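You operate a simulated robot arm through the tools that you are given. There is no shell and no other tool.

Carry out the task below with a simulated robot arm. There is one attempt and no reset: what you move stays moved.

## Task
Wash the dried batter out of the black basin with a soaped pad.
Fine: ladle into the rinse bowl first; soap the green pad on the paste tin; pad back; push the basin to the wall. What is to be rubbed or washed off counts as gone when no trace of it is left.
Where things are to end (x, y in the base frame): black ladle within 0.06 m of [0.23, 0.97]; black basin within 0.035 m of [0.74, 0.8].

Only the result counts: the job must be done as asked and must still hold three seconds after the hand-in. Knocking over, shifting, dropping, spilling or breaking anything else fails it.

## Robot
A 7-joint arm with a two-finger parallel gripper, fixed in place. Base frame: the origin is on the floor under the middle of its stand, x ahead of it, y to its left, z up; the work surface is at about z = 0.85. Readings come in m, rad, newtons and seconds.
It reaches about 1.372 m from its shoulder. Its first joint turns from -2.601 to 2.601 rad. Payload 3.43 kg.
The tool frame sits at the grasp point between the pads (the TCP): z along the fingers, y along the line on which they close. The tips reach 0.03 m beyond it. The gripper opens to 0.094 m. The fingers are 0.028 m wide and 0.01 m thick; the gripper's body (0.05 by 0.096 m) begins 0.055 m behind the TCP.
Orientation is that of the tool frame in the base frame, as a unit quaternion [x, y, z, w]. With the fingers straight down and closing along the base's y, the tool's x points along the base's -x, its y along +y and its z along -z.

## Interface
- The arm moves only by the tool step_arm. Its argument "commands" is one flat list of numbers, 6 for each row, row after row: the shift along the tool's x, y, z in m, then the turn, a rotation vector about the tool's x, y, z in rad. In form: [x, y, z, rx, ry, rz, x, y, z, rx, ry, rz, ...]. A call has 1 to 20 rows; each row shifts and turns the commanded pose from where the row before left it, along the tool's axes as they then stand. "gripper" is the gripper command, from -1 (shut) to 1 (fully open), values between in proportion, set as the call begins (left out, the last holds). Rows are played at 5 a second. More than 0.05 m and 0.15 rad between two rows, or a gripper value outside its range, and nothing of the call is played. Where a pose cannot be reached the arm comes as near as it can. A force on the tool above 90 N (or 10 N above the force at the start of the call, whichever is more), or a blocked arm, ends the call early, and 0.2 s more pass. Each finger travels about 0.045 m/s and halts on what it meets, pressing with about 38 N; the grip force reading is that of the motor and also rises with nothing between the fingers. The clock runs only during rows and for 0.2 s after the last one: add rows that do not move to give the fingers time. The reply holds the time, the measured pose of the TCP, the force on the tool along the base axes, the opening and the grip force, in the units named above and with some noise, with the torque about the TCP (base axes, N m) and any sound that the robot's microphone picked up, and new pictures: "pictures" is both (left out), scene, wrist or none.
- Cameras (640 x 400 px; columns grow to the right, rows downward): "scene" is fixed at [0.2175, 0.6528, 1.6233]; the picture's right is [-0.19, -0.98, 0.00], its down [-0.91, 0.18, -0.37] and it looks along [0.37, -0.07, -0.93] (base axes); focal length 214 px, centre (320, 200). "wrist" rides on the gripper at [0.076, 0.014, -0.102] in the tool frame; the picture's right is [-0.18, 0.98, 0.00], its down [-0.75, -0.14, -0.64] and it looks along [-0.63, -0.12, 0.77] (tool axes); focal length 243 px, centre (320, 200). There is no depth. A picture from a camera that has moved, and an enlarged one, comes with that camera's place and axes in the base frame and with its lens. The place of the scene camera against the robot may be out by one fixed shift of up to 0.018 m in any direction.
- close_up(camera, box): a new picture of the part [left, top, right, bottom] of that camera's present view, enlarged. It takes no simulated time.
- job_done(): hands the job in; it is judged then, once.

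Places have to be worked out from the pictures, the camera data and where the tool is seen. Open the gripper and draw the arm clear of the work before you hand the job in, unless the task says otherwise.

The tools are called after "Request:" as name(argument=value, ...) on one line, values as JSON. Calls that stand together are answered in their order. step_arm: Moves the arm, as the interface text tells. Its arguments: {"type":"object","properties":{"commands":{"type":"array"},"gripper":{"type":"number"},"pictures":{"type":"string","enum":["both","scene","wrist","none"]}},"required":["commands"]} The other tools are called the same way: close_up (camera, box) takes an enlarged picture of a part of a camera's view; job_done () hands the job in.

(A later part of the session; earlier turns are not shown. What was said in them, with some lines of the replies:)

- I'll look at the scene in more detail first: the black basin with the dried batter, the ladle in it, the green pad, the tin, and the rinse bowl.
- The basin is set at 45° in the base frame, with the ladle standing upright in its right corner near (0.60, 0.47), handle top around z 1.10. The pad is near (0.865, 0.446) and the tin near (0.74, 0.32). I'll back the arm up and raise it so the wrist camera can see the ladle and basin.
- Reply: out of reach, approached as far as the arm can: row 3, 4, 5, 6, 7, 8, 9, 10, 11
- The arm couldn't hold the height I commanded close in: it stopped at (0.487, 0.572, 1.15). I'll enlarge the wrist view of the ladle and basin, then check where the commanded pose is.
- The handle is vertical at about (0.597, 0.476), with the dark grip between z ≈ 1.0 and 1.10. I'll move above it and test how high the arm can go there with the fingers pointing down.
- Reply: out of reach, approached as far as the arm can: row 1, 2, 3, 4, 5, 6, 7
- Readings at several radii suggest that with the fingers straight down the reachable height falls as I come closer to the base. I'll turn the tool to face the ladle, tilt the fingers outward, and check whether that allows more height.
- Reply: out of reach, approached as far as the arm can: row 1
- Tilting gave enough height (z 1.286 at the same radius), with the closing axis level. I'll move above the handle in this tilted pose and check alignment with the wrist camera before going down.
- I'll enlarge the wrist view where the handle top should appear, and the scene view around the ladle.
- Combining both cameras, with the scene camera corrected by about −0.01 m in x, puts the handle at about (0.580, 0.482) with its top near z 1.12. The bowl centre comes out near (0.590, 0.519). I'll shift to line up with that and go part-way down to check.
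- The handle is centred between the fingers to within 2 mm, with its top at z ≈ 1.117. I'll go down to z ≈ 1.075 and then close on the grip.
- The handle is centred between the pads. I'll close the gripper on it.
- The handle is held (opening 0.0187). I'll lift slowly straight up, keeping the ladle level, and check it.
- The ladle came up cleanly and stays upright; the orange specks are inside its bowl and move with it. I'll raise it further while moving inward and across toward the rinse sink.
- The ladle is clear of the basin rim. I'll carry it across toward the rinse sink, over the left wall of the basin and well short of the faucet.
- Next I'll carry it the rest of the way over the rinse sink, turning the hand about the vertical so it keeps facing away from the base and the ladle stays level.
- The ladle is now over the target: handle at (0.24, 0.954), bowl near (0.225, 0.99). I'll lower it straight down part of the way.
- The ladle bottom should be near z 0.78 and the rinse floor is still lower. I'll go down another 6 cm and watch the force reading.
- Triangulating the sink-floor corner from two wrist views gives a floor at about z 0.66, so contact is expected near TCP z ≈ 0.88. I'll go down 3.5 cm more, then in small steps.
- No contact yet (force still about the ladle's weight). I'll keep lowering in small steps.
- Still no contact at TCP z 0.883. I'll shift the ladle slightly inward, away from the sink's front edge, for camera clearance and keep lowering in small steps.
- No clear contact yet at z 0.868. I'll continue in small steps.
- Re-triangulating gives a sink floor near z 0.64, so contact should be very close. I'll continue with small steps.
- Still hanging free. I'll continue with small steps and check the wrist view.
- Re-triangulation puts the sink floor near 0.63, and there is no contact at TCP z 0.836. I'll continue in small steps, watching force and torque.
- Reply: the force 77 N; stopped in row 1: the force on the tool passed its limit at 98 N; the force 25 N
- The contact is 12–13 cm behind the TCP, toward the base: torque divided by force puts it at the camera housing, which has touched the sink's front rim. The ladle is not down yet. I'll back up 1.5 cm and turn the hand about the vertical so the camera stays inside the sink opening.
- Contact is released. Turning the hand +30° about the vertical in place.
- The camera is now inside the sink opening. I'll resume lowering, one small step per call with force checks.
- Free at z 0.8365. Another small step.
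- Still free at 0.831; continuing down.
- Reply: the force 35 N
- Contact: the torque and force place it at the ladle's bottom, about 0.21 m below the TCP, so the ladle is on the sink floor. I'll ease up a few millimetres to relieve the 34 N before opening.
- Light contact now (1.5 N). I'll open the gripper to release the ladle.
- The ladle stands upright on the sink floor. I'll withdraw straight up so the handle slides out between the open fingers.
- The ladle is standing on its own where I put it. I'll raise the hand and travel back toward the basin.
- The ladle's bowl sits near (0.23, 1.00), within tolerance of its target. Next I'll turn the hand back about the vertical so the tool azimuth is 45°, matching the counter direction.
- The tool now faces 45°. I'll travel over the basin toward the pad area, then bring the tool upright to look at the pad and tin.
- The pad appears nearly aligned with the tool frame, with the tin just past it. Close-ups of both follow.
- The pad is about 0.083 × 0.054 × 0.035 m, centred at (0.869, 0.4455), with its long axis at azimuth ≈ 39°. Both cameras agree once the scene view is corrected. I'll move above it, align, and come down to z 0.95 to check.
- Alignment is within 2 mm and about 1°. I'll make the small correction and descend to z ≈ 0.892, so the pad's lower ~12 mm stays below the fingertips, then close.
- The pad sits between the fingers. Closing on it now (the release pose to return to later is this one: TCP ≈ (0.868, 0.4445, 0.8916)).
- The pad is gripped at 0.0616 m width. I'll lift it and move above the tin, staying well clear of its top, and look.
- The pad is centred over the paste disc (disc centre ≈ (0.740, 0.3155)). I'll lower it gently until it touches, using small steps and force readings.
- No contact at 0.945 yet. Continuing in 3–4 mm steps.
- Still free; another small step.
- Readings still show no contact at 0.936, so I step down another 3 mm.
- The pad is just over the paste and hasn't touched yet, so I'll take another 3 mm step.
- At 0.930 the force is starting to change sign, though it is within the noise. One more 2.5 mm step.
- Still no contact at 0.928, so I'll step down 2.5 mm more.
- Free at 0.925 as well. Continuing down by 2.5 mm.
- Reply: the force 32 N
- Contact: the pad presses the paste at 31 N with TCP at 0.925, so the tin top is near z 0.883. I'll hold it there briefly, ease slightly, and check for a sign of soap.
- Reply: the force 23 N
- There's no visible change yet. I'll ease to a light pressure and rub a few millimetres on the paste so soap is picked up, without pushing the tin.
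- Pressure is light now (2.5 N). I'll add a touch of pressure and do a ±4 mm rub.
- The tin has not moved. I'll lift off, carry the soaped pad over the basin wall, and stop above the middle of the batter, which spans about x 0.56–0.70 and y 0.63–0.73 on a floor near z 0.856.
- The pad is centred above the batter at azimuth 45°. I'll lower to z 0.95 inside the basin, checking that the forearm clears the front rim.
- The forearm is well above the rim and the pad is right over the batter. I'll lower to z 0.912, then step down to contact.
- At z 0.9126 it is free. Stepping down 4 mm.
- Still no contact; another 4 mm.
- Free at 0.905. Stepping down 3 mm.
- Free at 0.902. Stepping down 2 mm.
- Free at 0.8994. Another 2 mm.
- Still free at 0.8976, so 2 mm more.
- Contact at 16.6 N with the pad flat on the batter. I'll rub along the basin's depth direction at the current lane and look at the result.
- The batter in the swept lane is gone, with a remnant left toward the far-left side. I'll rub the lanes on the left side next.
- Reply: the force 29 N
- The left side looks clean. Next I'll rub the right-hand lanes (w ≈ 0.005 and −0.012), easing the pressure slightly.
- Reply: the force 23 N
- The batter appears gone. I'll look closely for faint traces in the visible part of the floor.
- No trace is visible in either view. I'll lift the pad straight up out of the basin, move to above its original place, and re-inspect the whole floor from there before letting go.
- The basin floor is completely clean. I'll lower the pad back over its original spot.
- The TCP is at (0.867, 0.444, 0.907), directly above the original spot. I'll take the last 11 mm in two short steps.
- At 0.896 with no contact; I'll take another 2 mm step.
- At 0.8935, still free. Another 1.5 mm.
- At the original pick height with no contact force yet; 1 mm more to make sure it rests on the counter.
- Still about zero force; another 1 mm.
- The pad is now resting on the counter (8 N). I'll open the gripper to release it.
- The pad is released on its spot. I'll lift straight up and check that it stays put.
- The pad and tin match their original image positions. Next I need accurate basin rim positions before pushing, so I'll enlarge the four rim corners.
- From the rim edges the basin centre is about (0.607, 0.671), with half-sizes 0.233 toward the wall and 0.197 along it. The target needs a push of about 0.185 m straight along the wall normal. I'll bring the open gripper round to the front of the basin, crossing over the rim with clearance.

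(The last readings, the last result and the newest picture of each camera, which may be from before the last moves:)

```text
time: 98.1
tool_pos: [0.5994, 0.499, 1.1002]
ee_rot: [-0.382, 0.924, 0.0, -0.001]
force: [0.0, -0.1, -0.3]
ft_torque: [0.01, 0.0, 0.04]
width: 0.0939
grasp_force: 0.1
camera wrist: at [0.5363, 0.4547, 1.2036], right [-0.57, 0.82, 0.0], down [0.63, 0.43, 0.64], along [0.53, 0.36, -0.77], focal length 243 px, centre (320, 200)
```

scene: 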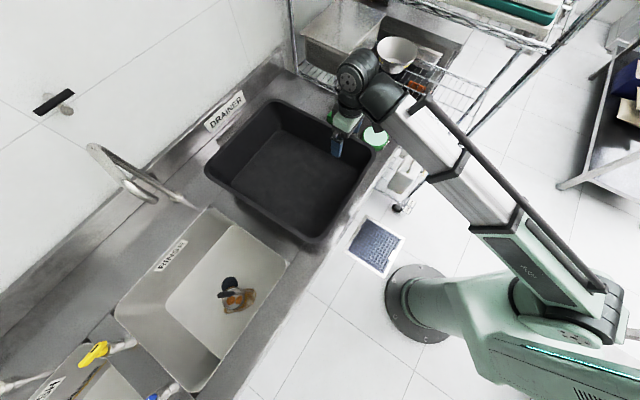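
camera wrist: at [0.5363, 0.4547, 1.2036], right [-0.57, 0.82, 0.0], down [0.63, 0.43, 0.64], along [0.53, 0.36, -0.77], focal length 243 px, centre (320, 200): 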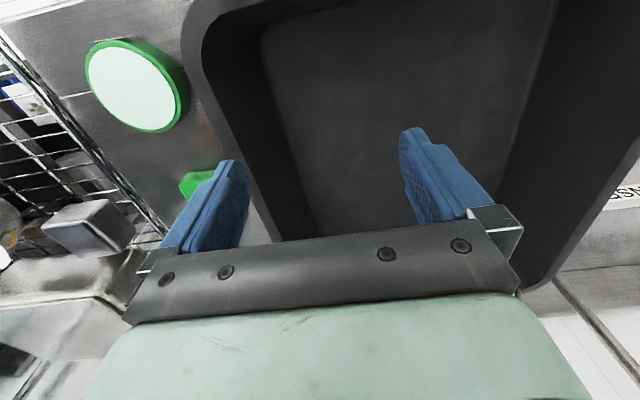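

Reached without trouble. I'll continue back over the front rim toward (0.42, 0.48), slightly lower.

Request:
step_arm(commands=[0.0283, 0.0226, 0.004, 0, 0, 0, 0.0283, 0.0226, 0.006, 0, 0, 0, 0.0283, 0.0226, 0.008, 0, 0, 0, 0.0283, 0.0226, 0.01, 0, 0, 0, 0.0283, 0.0226, 0.012, 0, 0, 0, 0, 0, 0, 0, 0, 0])

```text
time: 99.5
tool_pos: [0.4215, 0.4793, 1.0628]
ee_rot: [-0.383, 0.924, -0.001, -0.001]
force: [1.0, -0.1, -0.1]
ft_torque: [-0.02, -0.01, 0.05]
width: 0.094
grasp_force: 0.1
camera wrist: at [0.3575, 0.4357, 1.1658], right [-0.56, 0.83, 0.0], down [0.63, 0.43, 0.64], along [0.53, 0.36, -0.77], focal length 243 px, centre (320, 200)
```

scene: 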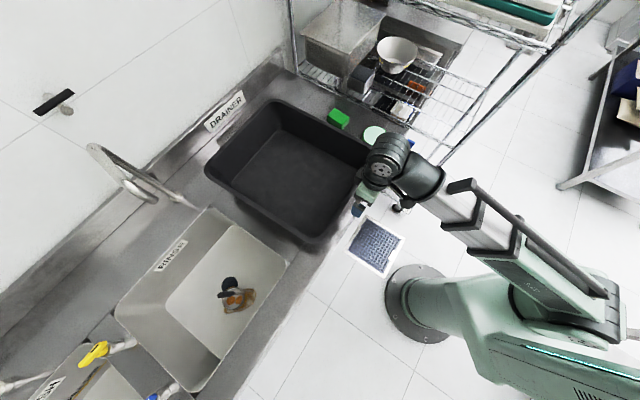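
wrist: 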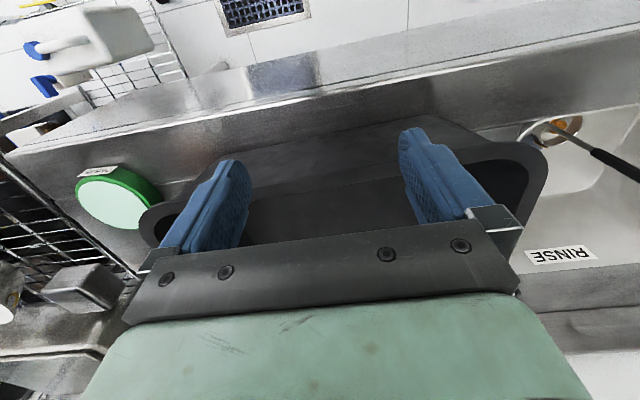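

The front of the basin is in view below the fingers. I'll enlarge to locate the front rim relative to the fingers.

Request:
close_up(camera="wrist", box=[130, 90, 560, 260])

Request:
close_up(camera="scene", box=[300, 120, 420, 220])

```text
1.49 times, centred on (345, 175) of wrist
camera zoom: at [0.3575, 0.4357, 1.1658], right [-0.56, 0.83, 0.0], down [0.63, 0.43, 0.64], along [0.53, 0.36, -0.77], focal length 361 px, centre (283, 237)
```

zoom: 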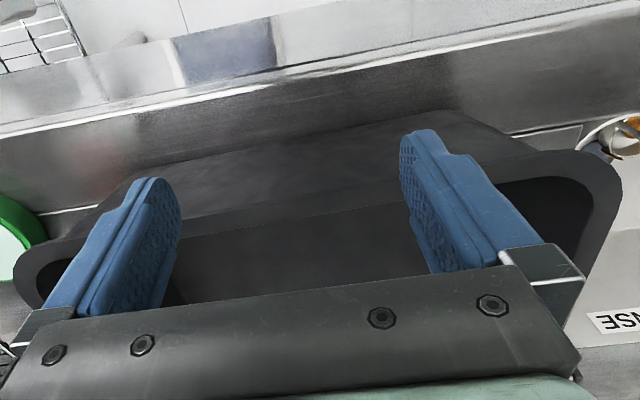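

```text
4.00 times, centred on (360, 170) of scene
camera zoom: at [0.2175, 0.6528, 1.6233], right [-0.19, -0.98, 0.0], down [-0.91, 0.18, -0.37], along [0.37, -0.07, -0.93], focal length 858 px, centre (160, 320)
```

zoom: 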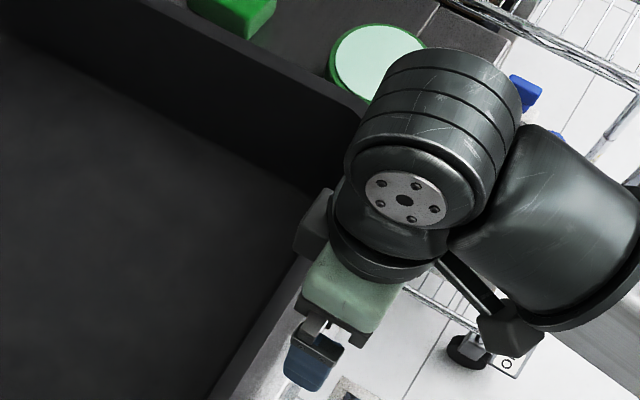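

The front rim's outer edge is at about u = 0.670 (along the wall normal) and z ≈ 1.005. The fingers are about 2 cm in front of it. I'll back off a little and lower so that both open fingers span the rim height, with the gripper body staying above it.

Request:
step_arm(commands=[0.015, 0.003, 0.01, 0, 0, 0, 0, 0, 0.02, 0, 0, 0, 0, 0, 0.02, 0, 0, 0, 0, 0, 0.02, 0, 0, 0, 0, 0, 0.018, 0, 0, 0, 0, 0, 0, 0, 0, 0])

Request:
close_up(camera="wrist", box=[130, 60, 560, 260])

Request:
close_up(camera="scene", box=[280, 140, 420, 260])

```text
time: 100.9
tool_pos: [0.4075, 0.4695, 0.9734]
ee_rot: [-0.382, 0.924, 0.0, -0.002]
force: [0.9, 0.0, 0.2]
ft_torque: [0.02, 0.02, 0.03]
width: 0.0942
grasp_force: 0.1
camera wrist: at [0.3446, 0.4255, 1.0769], right [-0.56, 0.83, 0.0], down [0.63, 0.43, 0.64], along [0.53, 0.36, -0.77], focal length 243 px, centre (320, 200)
```

scene: 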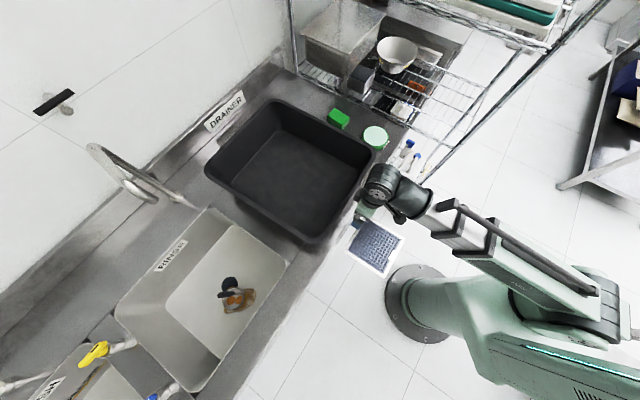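
wrist: 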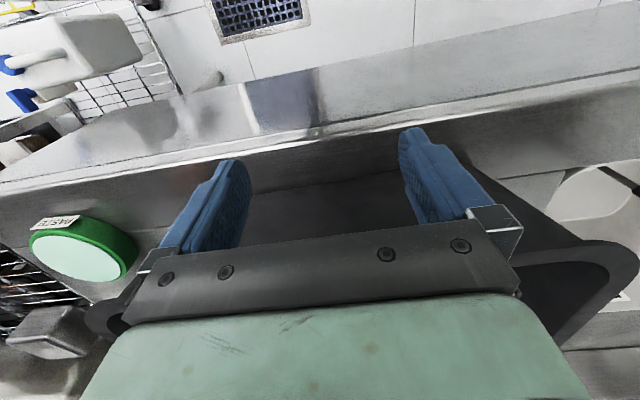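

```text
1.49 times, centred on (345, 160) of wrist
camera zoom: at [0.3446, 0.4255, 1.0769], right [-0.56, 0.83, 0.0], down [0.63, 0.43, 0.64], along [0.53, 0.36, -0.77], focal length 361 px, centre (283, 260)
```

zoom: 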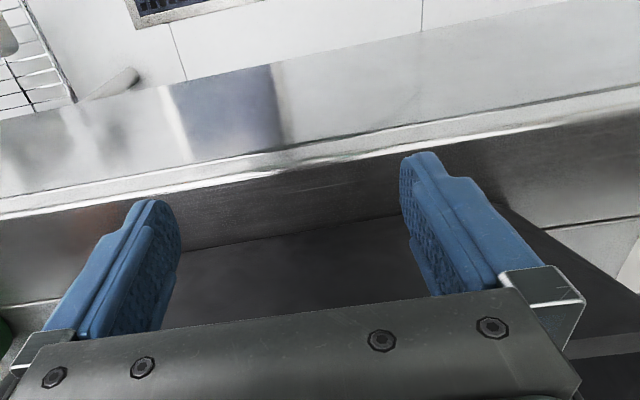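

```text
3.33 times, centred on (350, 200) of scene
camera zoom: at [0.2175, 0.6528, 1.6233], right [-0.19, -0.98, 0.0], down [-0.91, 0.18, -0.37], along [0.37, -0.07, -0.93], focal length 715 px, centre (220, 200)
```

zoom: 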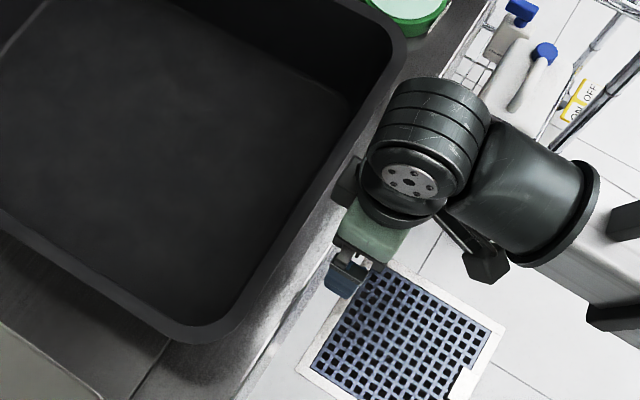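

The fingers span the rim height about 3.5 cm in front of the basin. I'll advance slowly to find contact and calibrate the rim position.

Request:
step_arm(commands=[-0.014, 0.0007, 0, 0, 0, 0, -0.014, 0, 0, 0, 0, 0, 0, 0, 0, 0, 0, 0], pictures="none")

```text
time: 101.7
tool_pos: [0.4273, 0.4895, 0.9726]
ee_rot: [-0.383, 0.924, -0.001, -0.001]
force: [-0.5, -0.6, -0.1]
ft_torque: [0.0, 0.01, 0.04]
width: 0.0941
grasp_force: 0.1
```

No contact yet at u ≈ 0.648. Advancing in 4 mm steps.

Request:
step_arm(commands=[-0.004, 0, 0, 0, 0, 0, -0.004, 0, 0, 0, 0, 0, 0, 0, 0, 0, 0, 0], pictures="none")

```text
time: 102.5
tool_pos: [0.4321, 0.497, 0.9723]
ee_rot: [-0.383, 0.924, -0.001, -0.001]
force: [-0.3, -1.5, 1.1]
ft_torque: [0.0, 0.0, -0.01]
width: 0.0937
grasp_force: 0.0
```

At u ≈ 0.657 contact may just be starting. I'll advance a further 1.5 cm and read the force.

Request:
step_arm(commands=[-0.005, 0, 0, 0, 0, 0, -0.005, 0, 0, 0, 0, 0, -0.005, 0, 0, 0, 0, 0, 0, 0, 0, 0, 0, 0], pictures="scene")

Request:
close_up(camera="scene", box=[280, 140, 420, 260])

```text
time: 103.5
tool_pos: [0.4435, 0.5064, 0.9729]
ee_rot: [-0.383, 0.924, 0.0, -0.001]
force: [-1.2, -0.5, -0.1]
ft_torque: [0.04, -0.01, 0.1]
width: 0.0939
grasp_force: 0.1
```

scene: 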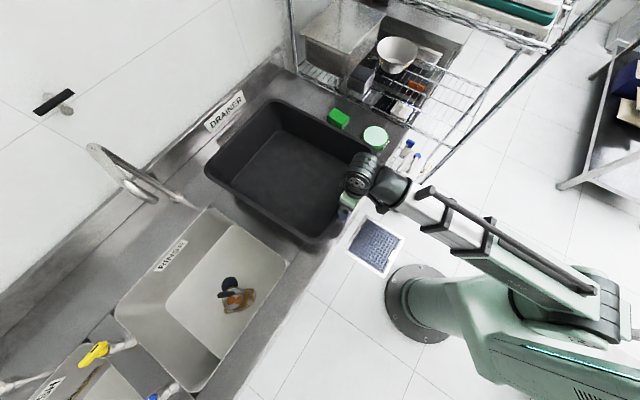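

```text
3.33 times, centred on (350, 200) of scene
camera zoom: at [0.2175, 0.6528, 1.6233], right [-0.19, -0.98, 0.0], down [-0.91, 0.18, -0.37], along [0.37, -0.07, -0.93], focal length 715 px, centre (220, 200)
```

zoom: 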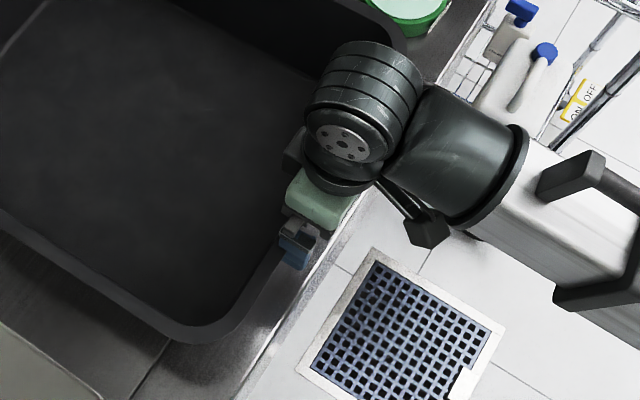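

No real push force yet and the basin corner is unmoved at u ≈ 0.672. I'll advance another 1.5 cm and compare.

Request:
step_arm(commands=[-0.005, 0, 0, 0, 0, 0, -0.005, 0, 0, 0, 0, 0, -0.005, 0, 0, 0, 0, 0, 0, 0, 0, 0, 0, 0], pictures="both")

Request:
close_up(camera="scene", box=[280, 140, 420, 260])

```text
time: 104.5
tool_pos: [0.4539, 0.5172, 0.9726]
ee_rot: [-0.383, 0.924, 0.0, -0.001]
force: [-2.1, -1.5, 1.3]
ft_torque: [0.06, 0.01, 0.12]
width: 0.0942
grasp_force: 0.0
camera wrist: at [0.3909, 0.4726, 1.0764], right [-0.56, 0.83, 0.0], down [0.63, 0.43, 0.64], along [0.53, 0.36, -0.77], focal length 243 px, centre (320, 200)
```

scene: 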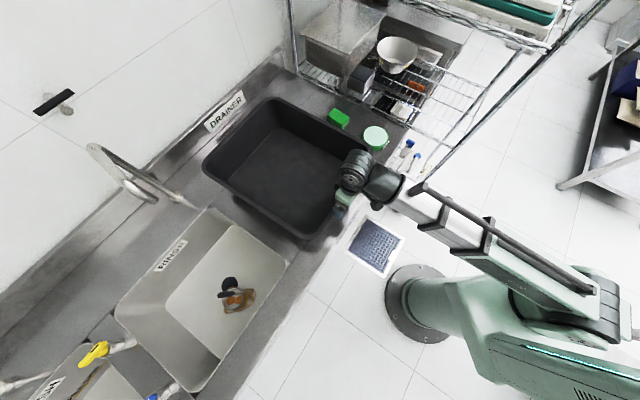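
wrist: 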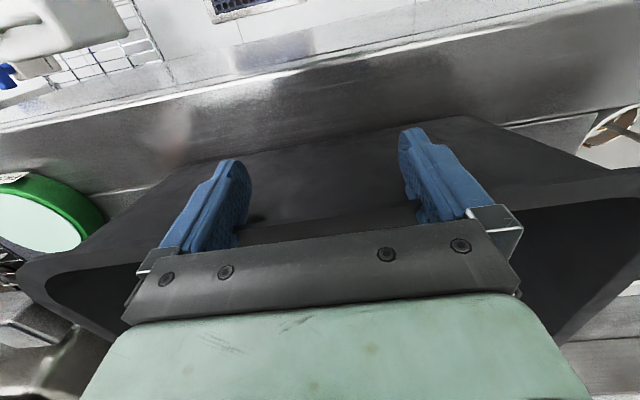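

```text
3.33 times, centred on (350, 200) of scene
camera zoom: at [0.2175, 0.6528, 1.6233], right [-0.19, -0.98, 0.0], down [-0.91, 0.18, -0.37], along [0.37, -0.07, -0.93], focal length 715 px, centre (220, 200)
```

zoom: 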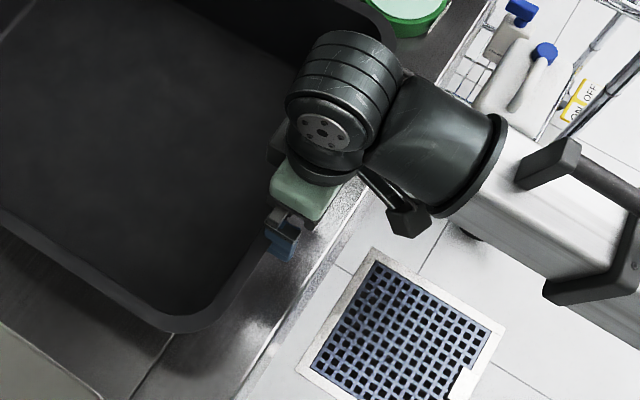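

The basin has started sliding smoothly with only 2–3 N; image comparison suggests about 1.6 cm so far. I'll continue pushing straight toward the wall and check for rotation.

Request:
step_arm(commands=[-0.01, 0, 0, 0, 0, 0, -0.012, 0, 0, 0, 0, 0, -0.012, 0, 0, 0, 0, 0, -0.012, 0, 0, 0, 0, 0, -0.012, 0, 0, 0, 0, 0, -0.012, 0, 0, 0, 0, 0, -0.01, 0, 0, 0, 0, 0, 0, 0, 0, 0, 0, 0], pictures="both")

Request:
close_up(camera="scene", box=[180, 70, 420, 250])

```text
time: 106.3
tool_pos: [0.5101, 0.5733, 0.9737]
ee_rot: [-0.383, 0.924, 0.001, -0.001]
force: [-0.3, 0.1, 0.3]
ft_torque: [0.0, 0.01, -0.02]
width: 0.0941
grasp_force: 0.1
camera wrist: at [0.4464, 0.5293, 1.0763], right [-0.56, 0.83, 0.0], down [0.63, 0.43, 0.64], along [0.53, 0.36, -0.77], focal length 243 px, centre (320, 200)
```

scene: 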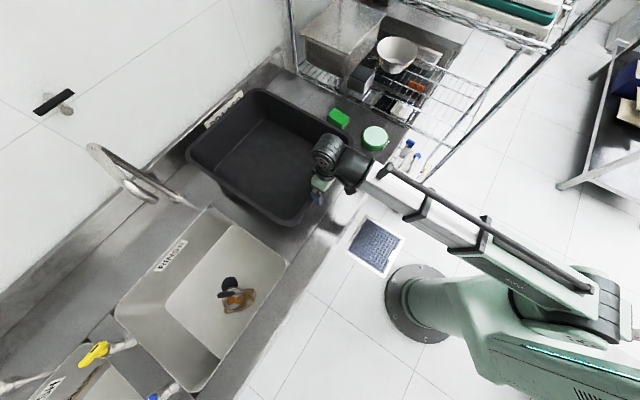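
wrist: 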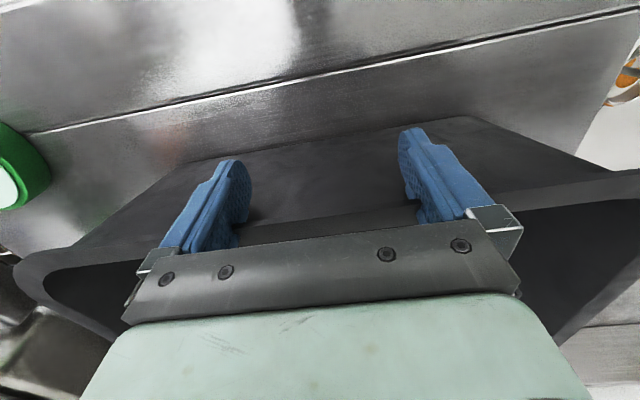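

```text
2.22 times, centred on (300, 160) of scene
camera zoom: at [0.2175, 0.6528, 1.6233], right [-0.19, -0.98, 0.0], down [-0.91, 0.18, -0.37], along [0.37, -0.07, -0.93], focal length 477 px, centre (364, 289)
```

zoom: 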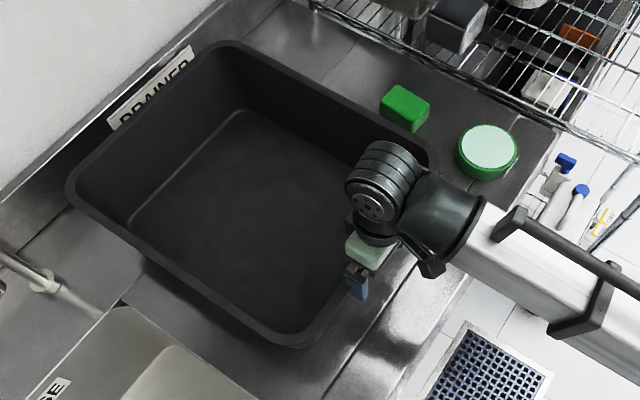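

The basin slides straight without turning. I'll push another 6.5 cm and measure again.

Request:
step_arm(commands=[-0.01, 0, 0, 0, 0, 0, -0.011, 0, 0, 0, 0, 0, -0.012, 0, 0, 0, 0, 0, -0.012, 0, 0, 0, 0, 0, -0.01, 0, 0, 0, 0, 0, -0.006, 0, 0, 0, 0, 0, -0.004, 0, 0, 0, 0, 0, 0, 0, 0, 0, 0, 0], pictures="both")

Request:
close_up(camera="scene", box=[160, 60, 260, 180])

Request:
close_up(camera="scene", box=[230, 60, 350, 140])

Request:
close_up(camera="scene", box=[220, 150, 320, 230])

```text
time: 108.1
tool_pos: [0.5565, 0.6206, 0.9731]
ee_rot: [-0.383, 0.924, 0.0, -0.001]
force: [-1.7, -0.5, 1.3]
ft_torque: [0.02, -0.07, -0.03]
width: 0.0938
grasp_force: 0.2
camera wrist: at [0.493, 0.5753, 1.0768], right [-0.56, 0.83, 0.0], down [0.63, 0.43, 0.64], along [0.53, 0.36, -0.77], focal length 243 px, centre (320, 200)
```

scene: 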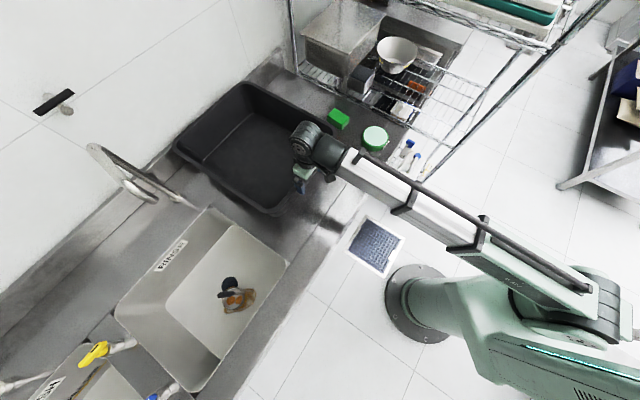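
wrist: 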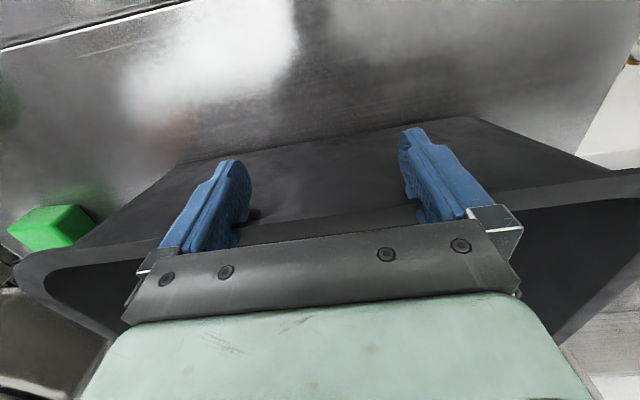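

```text
3.33 times, centred on (210, 120) of scene
camera zoom: at [0.2175, 0.6528, 1.6233], right [-0.19, -0.98, 0.0], down [-0.91, 0.18, -0.37], along [0.37, -0.07, -0.93], focal length 715 px, centre (687, 467)
```

zoom: 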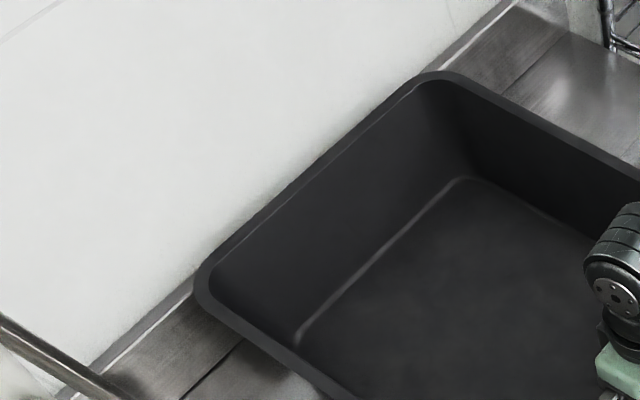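

```text
5.00 times, centred on (290, 100) of scene
camera zoom: at [0.2175, 0.6528, 1.6233], right [-0.19, -0.98, 0.0], down [-0.91, 0.18, -0.37], along [0.37, -0.07, -0.93], focal length 1072 px, centre (470, 700)
```

zoom: 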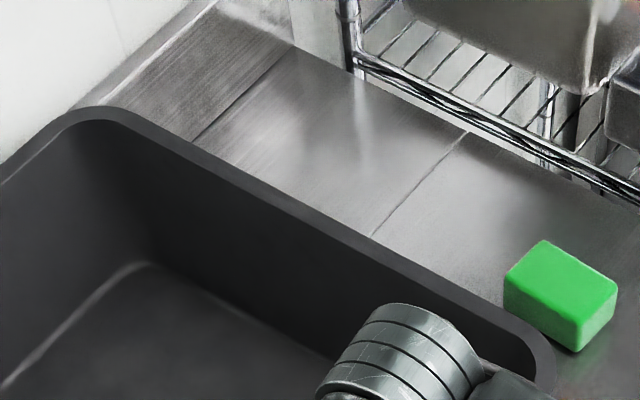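

```text
5.00 times, centred on (270, 190) of scene
camera zoom: at [0.2175, 0.6528, 1.6233], right [-0.19, -0.98, 0.0], down [-0.91, 0.18, -0.37], along [0.37, -0.07, -0.93], focal length 1072 px, centre (570, 250)
```

zoom: 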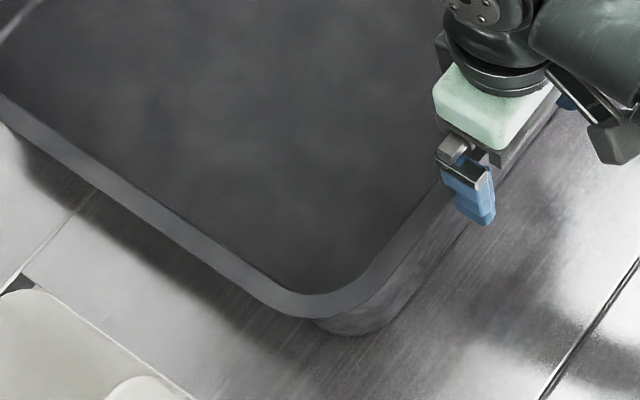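

The basin is now close to target; edge measurements put its centre at roughly u = 1.06–1.067 against 1.089 needed. Before the last couple of centimetres I want to re-check the scene-camera offset against the known fingertip position.

Request:
close_up(camera="scene", box=[280, 160, 330, 200])

Request:
close_up(camera="wrist", box=[200, 100, 460, 260])

Request:
close_up(camera="wrist", box=[380, 80, 640, 260])

```text
10.00 times, centred on (305, 180) of scene
camera zoom: at [0.2175, 0.6528, 1.6233], right [-0.19, -0.98, 0.0], down [-0.91, 0.18, -0.37], along [0.37, -0.07, -0.93], focal length 2145 px, centre (470, 400)
```

zoom: 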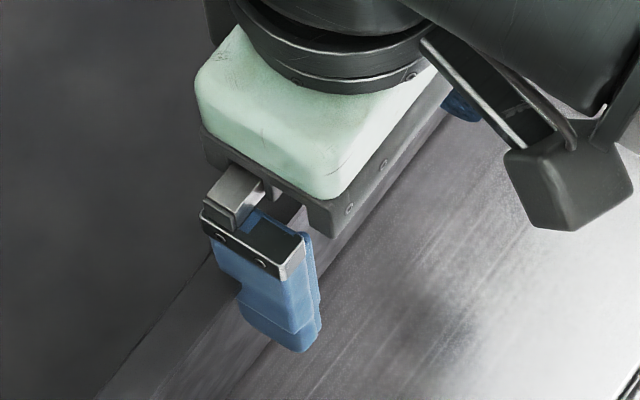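

```text
2.46 times, centred on (330, 180) of wrist
camera zoom: at [0.493, 0.5753, 1.0768], right [-0.56, 0.83, 0.0], down [0.63, 0.43, 0.64], along [0.53, 0.36, -0.77], focal length 597 px, centre (295, 249)
```

zoom: 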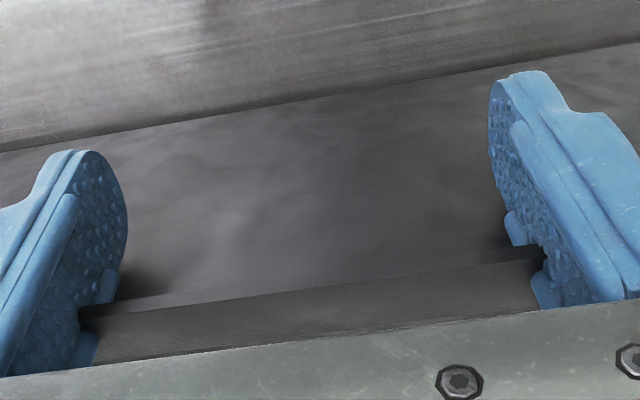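

```text
2.22 times, centred on (510, 170) of wrist
camera zoom: at [0.493, 0.5753, 1.0768], right [-0.56, 0.83, 0.0], down [0.63, 0.43, 0.64], along [0.53, 0.36, -0.77], focal length 539 px, centre (-102, 267)
```

zoom: 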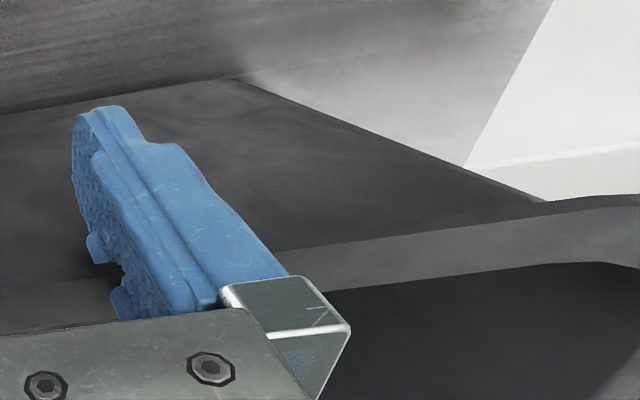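

With fingertip calibration and a corrected rim height of about 0.985, the basin centre is about (0.741, 0.779), i.e. roughly 1.4 cm short along the push direction. I'll push the last 1.4 cm.

Request:
step_arm(commands=[-0.005, 0, 0, 0, 0, 0, -0.005, 0, 0, 0, 0, 0, -0.004, 0, 0, 0, 0, 0, 0, 0, 0, 0, 0, 0], pictures="none")

```text
time: 109.1
tool_pos: [0.5661, 0.6303, 0.9721]
ee_rot: [-0.383, 0.924, -0.001, -0.001]
force: [-1.5, -0.8, 1.0]
ft_torque: [0.01, -0.03, 0.08]
width: 0.094
grasp_force: 0.1
```

Push finished with only 2 N of force. I'll back away from the rim, then raise the hand and inspect.

Request:
step_arm(commands=[0.01, 0, 0, 0, 0, 0, 0.02, 0, 0, 0, 0, 0, 0.03, 0, 0, 0, 0, 0, 0.04, 0, 0, 0, 0, 0, 0.04, 0, 0, 0, 0, 0, 0.03, 0, -0.02, 0, 0, 0, 0.02, 0, -0.03, 0, 0, 0, 0, 0, 0, 0, 0, 0])

Request:
close_up(camera="scene", box=[160, 60, 400, 240])

Request:
close_up(camera="scene", box=[160, 60, 260, 180])

Request:
close_up(camera="scene", box=[230, 130, 350, 230])

```text
time: 110.9
tool_pos: [0.4336, 0.4942, 1.0241]
ee_rot: [-0.383, 0.924, 0.0, -0.001]
force: [0.5, -0.2, -0.4]
ft_torque: [0.02, 0.0, 0.03]
width: 0.0938
grasp_force: 0.1
camera wrist: at [0.3689, 0.4502, 1.1278], right [-0.56, 0.83, 0.0], down [0.63, 0.43, 0.64], along [0.53, 0.36, -0.77], focal length 243 px, centre (320, 200)
```

scene: 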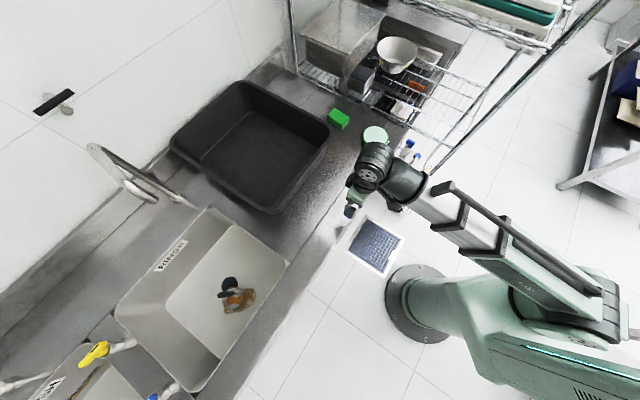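
wrist: 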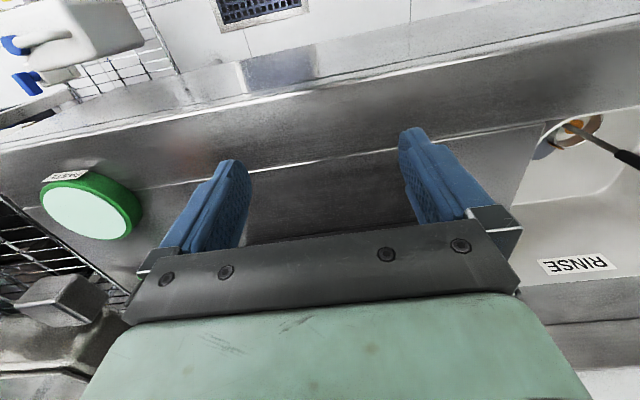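

```text
2.22 times, centred on (280, 150) of scene
camera zoom: at [0.2175, 0.6528, 1.6233], right [-0.19, -0.98, 0.0], down [-0.91, 0.18, -0.37], along [0.37, -0.07, -0.93], focal length 477 px, centre (409, 311)
```

zoom: 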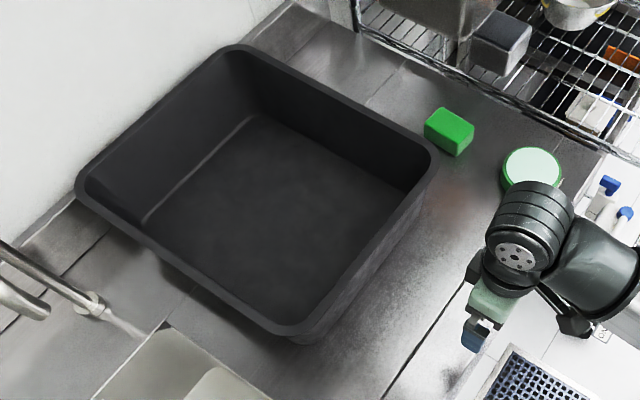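

```text
3.33 times, centred on (210, 120) of scene
camera zoom: at [0.2175, 0.6528, 1.6233], right [-0.19, -0.98, 0.0], down [-0.91, 0.18, -0.37], along [0.37, -0.07, -0.93], focal length 715 px, centre (687, 467)
```

zoom: 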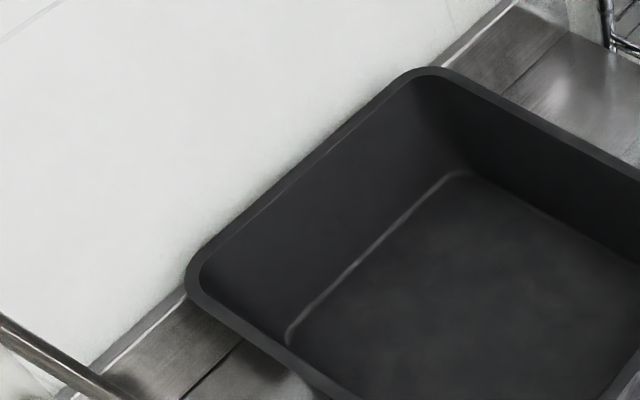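

```text
4.00 times, centred on (290, 180) of scene
camera zoom: at [0.2175, 0.6528, 1.6233], right [-0.19, -0.98, 0.0], down [-0.91, 0.18, -0.37], along [0.37, -0.07, -0.93], focal length 858 px, centre (440, 280)
```

zoom: 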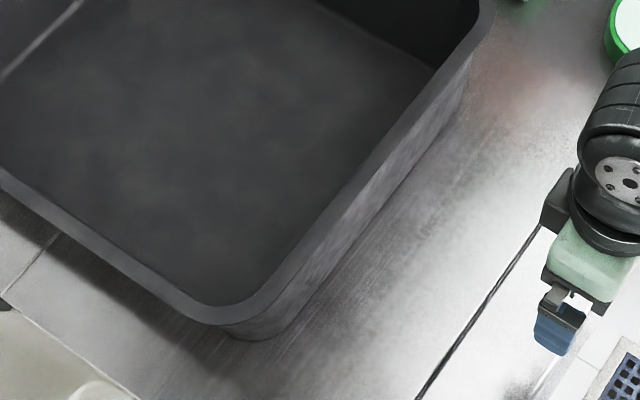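

The basin is clear of the hand now. I'll enlarge its four corners to measure its final position.

Request:
close_up(camera="scene", box=[165, 125, 245, 175])

Request:
close_up(camera="scene", box=[215, 70, 295, 120])

Request:
close_up(camera="scene", box=[270, 105, 350, 155])

Request:
close_up(camera="scene", box=[235, 170, 315, 220])

```text
8.00 times, centred on (205, 150) of scene
camera zoom: at [0.2175, 0.6528, 1.6233], right [-0.19, -0.98, 0.0], down [-0.91, 0.18, -0.37], along [0.37, -0.07, -0.93], focal length 1716 px, centre (1240, 600)
```

zoom: 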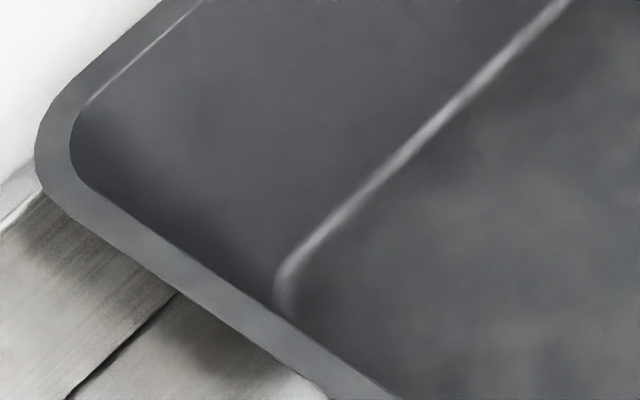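

```text
8.00 times, centred on (255, 95) of scene
camera zoom: at [0.2175, 0.6528, 1.6233], right [-0.19, -0.98, 0.0], down [-0.91, 0.18, -0.37], along [0.37, -0.07, -0.93], focal length 1716 px, centre (840, 1040)
```

zoom: 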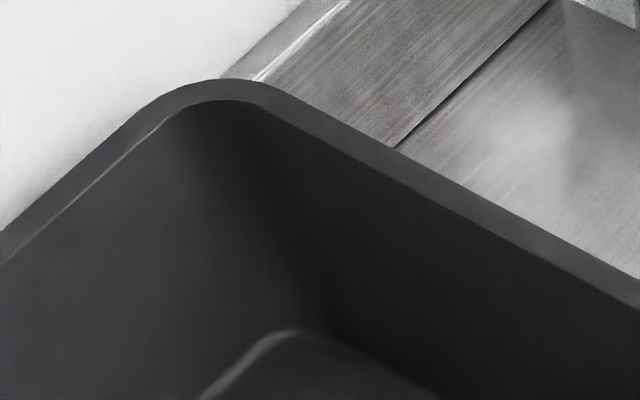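

```text
8.00 times, centred on (310, 130) of scene
camera zoom: at [0.2175, 0.6528, 1.6233], right [-0.19, -0.98, 0.0], down [-0.91, 0.18, -0.37], along [0.37, -0.07, -0.93], focal length 1716 px, centre (400, 760)
```

zoom: 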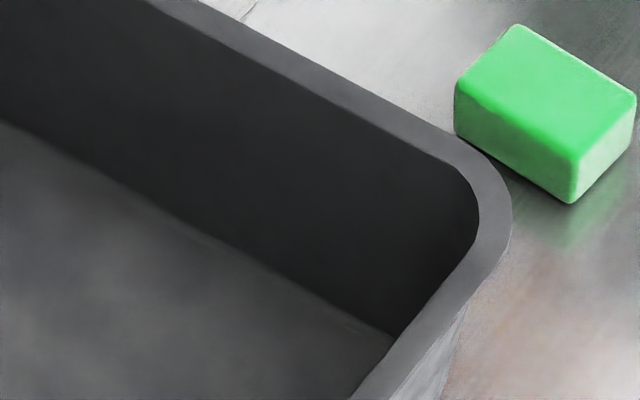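

```text
8.00 times, centred on (275, 195) of scene
camera zoom: at [0.2175, 0.6528, 1.6233], right [-0.19, -0.98, 0.0], down [-0.91, 0.18, -0.37], along [0.37, -0.07, -0.93], focal length 1716 px, centre (680, 240)
```

zoom: 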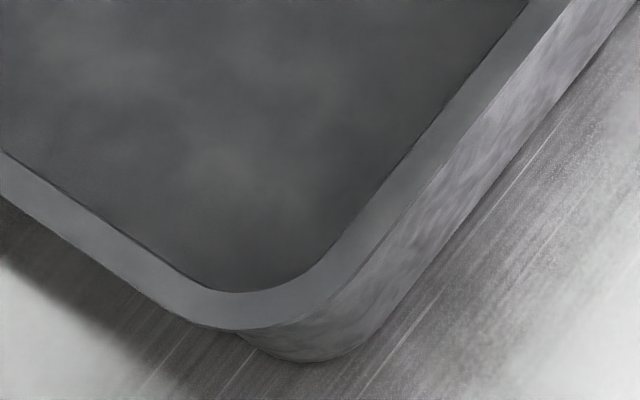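

The basin centre comes out at about (0.75, 0.79), roughly 1–2 cm from target, with no rotation, and the other measurements agree. I'll draw the arm back clear of the work and do a final check of everything.

Request:
step_arm(commands=[0.02, 0, -0.01, 0, 0, 0, 0.02, 0, -0.01, 0, 0, 0, 0.02, 0, -0.01, 0, 0, 0, 0.02, 0, 0, 0, 0, 0, 0, 0, 0, 0, 0, 0, 0, 0, 0, 0, 0, 0])

Request:
close_up(camera="scene", box=[160, 240, 320, 360])

Request:
close_up(camera="scene", box=[300, 90, 410, 170])

Request:
close_up(camera="scene", box=[170, 70, 350, 220])

```text
time: 112.3
tool_pos: [0.3762, 0.4394, 1.0544]
ee_rot: [-0.382, 0.924, 0.002, 0.001]
force: [19.1, 12.1, -48.0]
ft_torque: [1.38, -0.6, 0.41]
width: 0.0939
grasp_force: 0.1
camera wrist: at [0.3113, 0.3938, 1.1572], right [-0.56, 0.83, 0.0], down [0.63, 0.43, 0.64], along [0.53, 0.37, -0.76], focal length 243 px, centre (320, 200)
```

scene: 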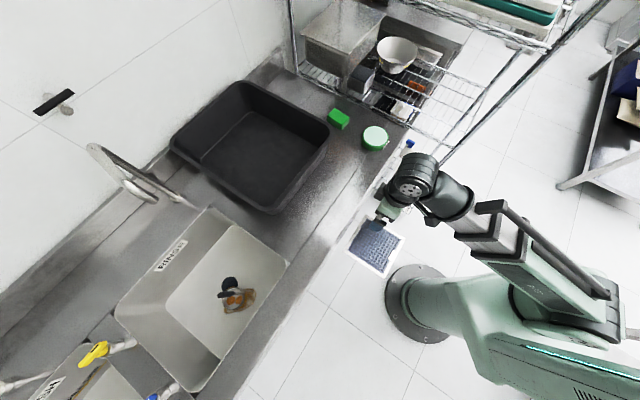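
wrist: 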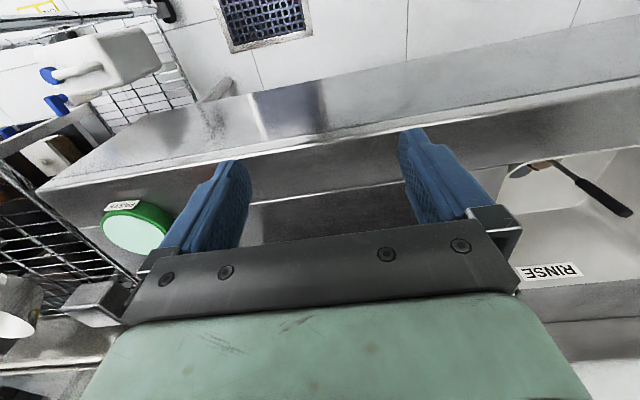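

```text
3.33 times, centred on (240, 300) of scene
camera zoom: at [0.2175, 0.6528, 1.6233], right [-0.19, -0.98, 0.0], down [-0.91, 0.18, -0.37], along [0.37, -0.07, -0.93], focal length 715 px, centre (587, -133)
```

zoom: 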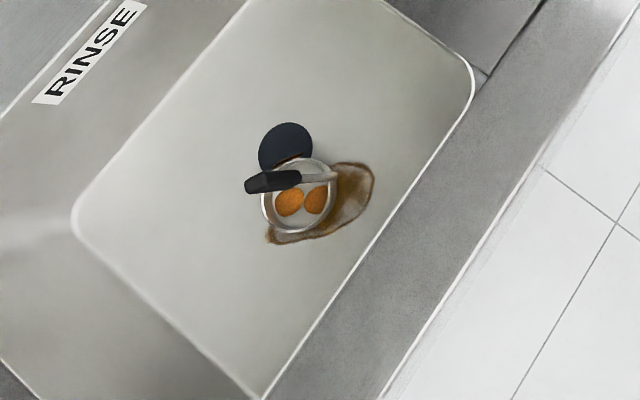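

```text
5.00 times, centred on (355, 130) of scene
camera zoom: at [0.2175, 0.6528, 1.6233], right [-0.19, -0.98, 0.0], down [-0.91, 0.18, -0.37], along [0.37, -0.07, -0.93], focal length 1072 px, centre (145, 550)
```

zoom: 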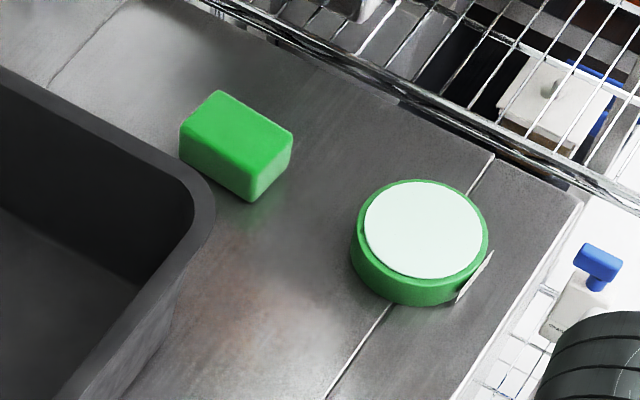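

```text
2.67 times, centred on (260, 145) of scene
camera zoom: at [0.2175, 0.6528, 1.6233], right [-0.19, -0.98, 0.0], down [-0.91, 0.18, -0.37], along [0.37, -0.07, -0.93], focal length 572 px, centre (480, 347)
```

zoom: 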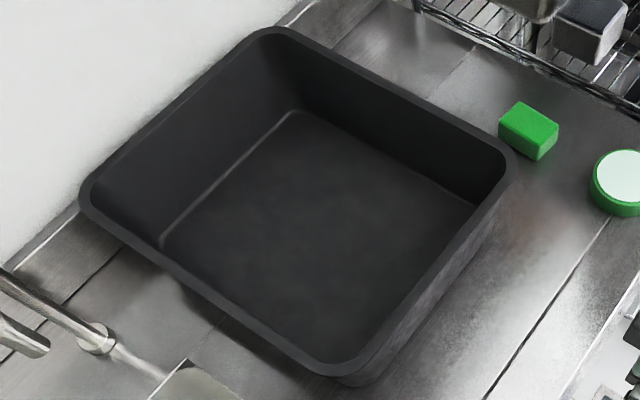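

The ladle, pad, tin and basin all look right, but the force reading (−48 N, located at the wrist camera) shows the retracted hand is pressing on the arm itself. I'll move forward and down to relieve that.

Request:
step_arm(commands=[-0.015, 0, 0.008, 0, 0, 0, -0.02, 0, 0.008, 0, 0, 0, -0.02, 0, 0.008, 0, 0, 0, 0, 0, 0, 0, 0, 0], pictures="scene")

```text
time: 113.3
tool_pos: [0.4157, 0.4793, 1.0293]
ee_rot: [-0.383, 0.924, 0.0, -0.001]
force: [-0.8, -0.2, -0.1]
ft_torque: [0.0, -0.02, 0.02]
width: 0.0939
grasp_force: 0.0
```

scene: 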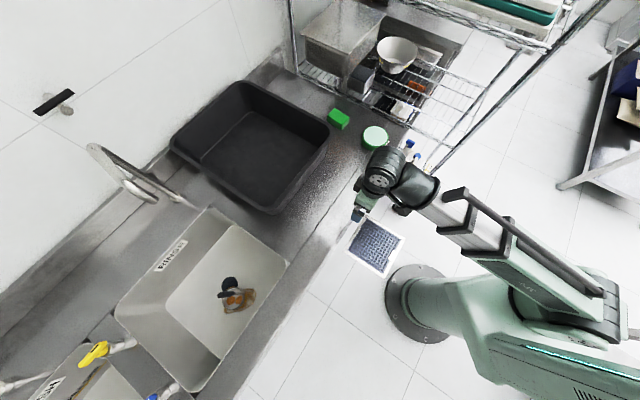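

All forces are back to zero, the gripper is open and empty, and the arm stands clear in front of the counter. The ladle is in the rinse sink, the pad is back, the basin is clean and at the wall, and nothing else moved, so I'm handing the job in.

Request:
job_done()

```text
The job is handed in.
```

I finished all the steps and handed the job in; no pass or fail came back from the hand-in.

- **Ladle:** It stands upright in the rinse sink. I judge it about 2–3 cm from [0.23, 0.97], inside the 6 cm allowed.
- **Washing:** I soaped the pad on the paste tin and rubbed the batter off the black basin's floor. Close-ups afterwards showed no trace.
- **Pad:** It is back in its original spot, and neither it nor the tin shows any shift in the pictures.
- **Basin:** It slid straight toward the wall without turning. I estimate its centre at about (0.75, 0.79), 1–2 cm from [0.74, 0.8]. The scene camera's offset leaves about 1 cm of doubt, against 3.5 cm allowed.

**Unplanned contacts:**
- The wrist camera touched the sink's front rim while I was lowering the ladle. That stopped the arm at 98 N, and I backed off and turned the hand.
- At the end the camera briefly pressed against the arm itself, and I moved forward to release it.

The pictures show nothing moved or damaged by either. The gripper is open, and the arm stands clear in front of the counter.
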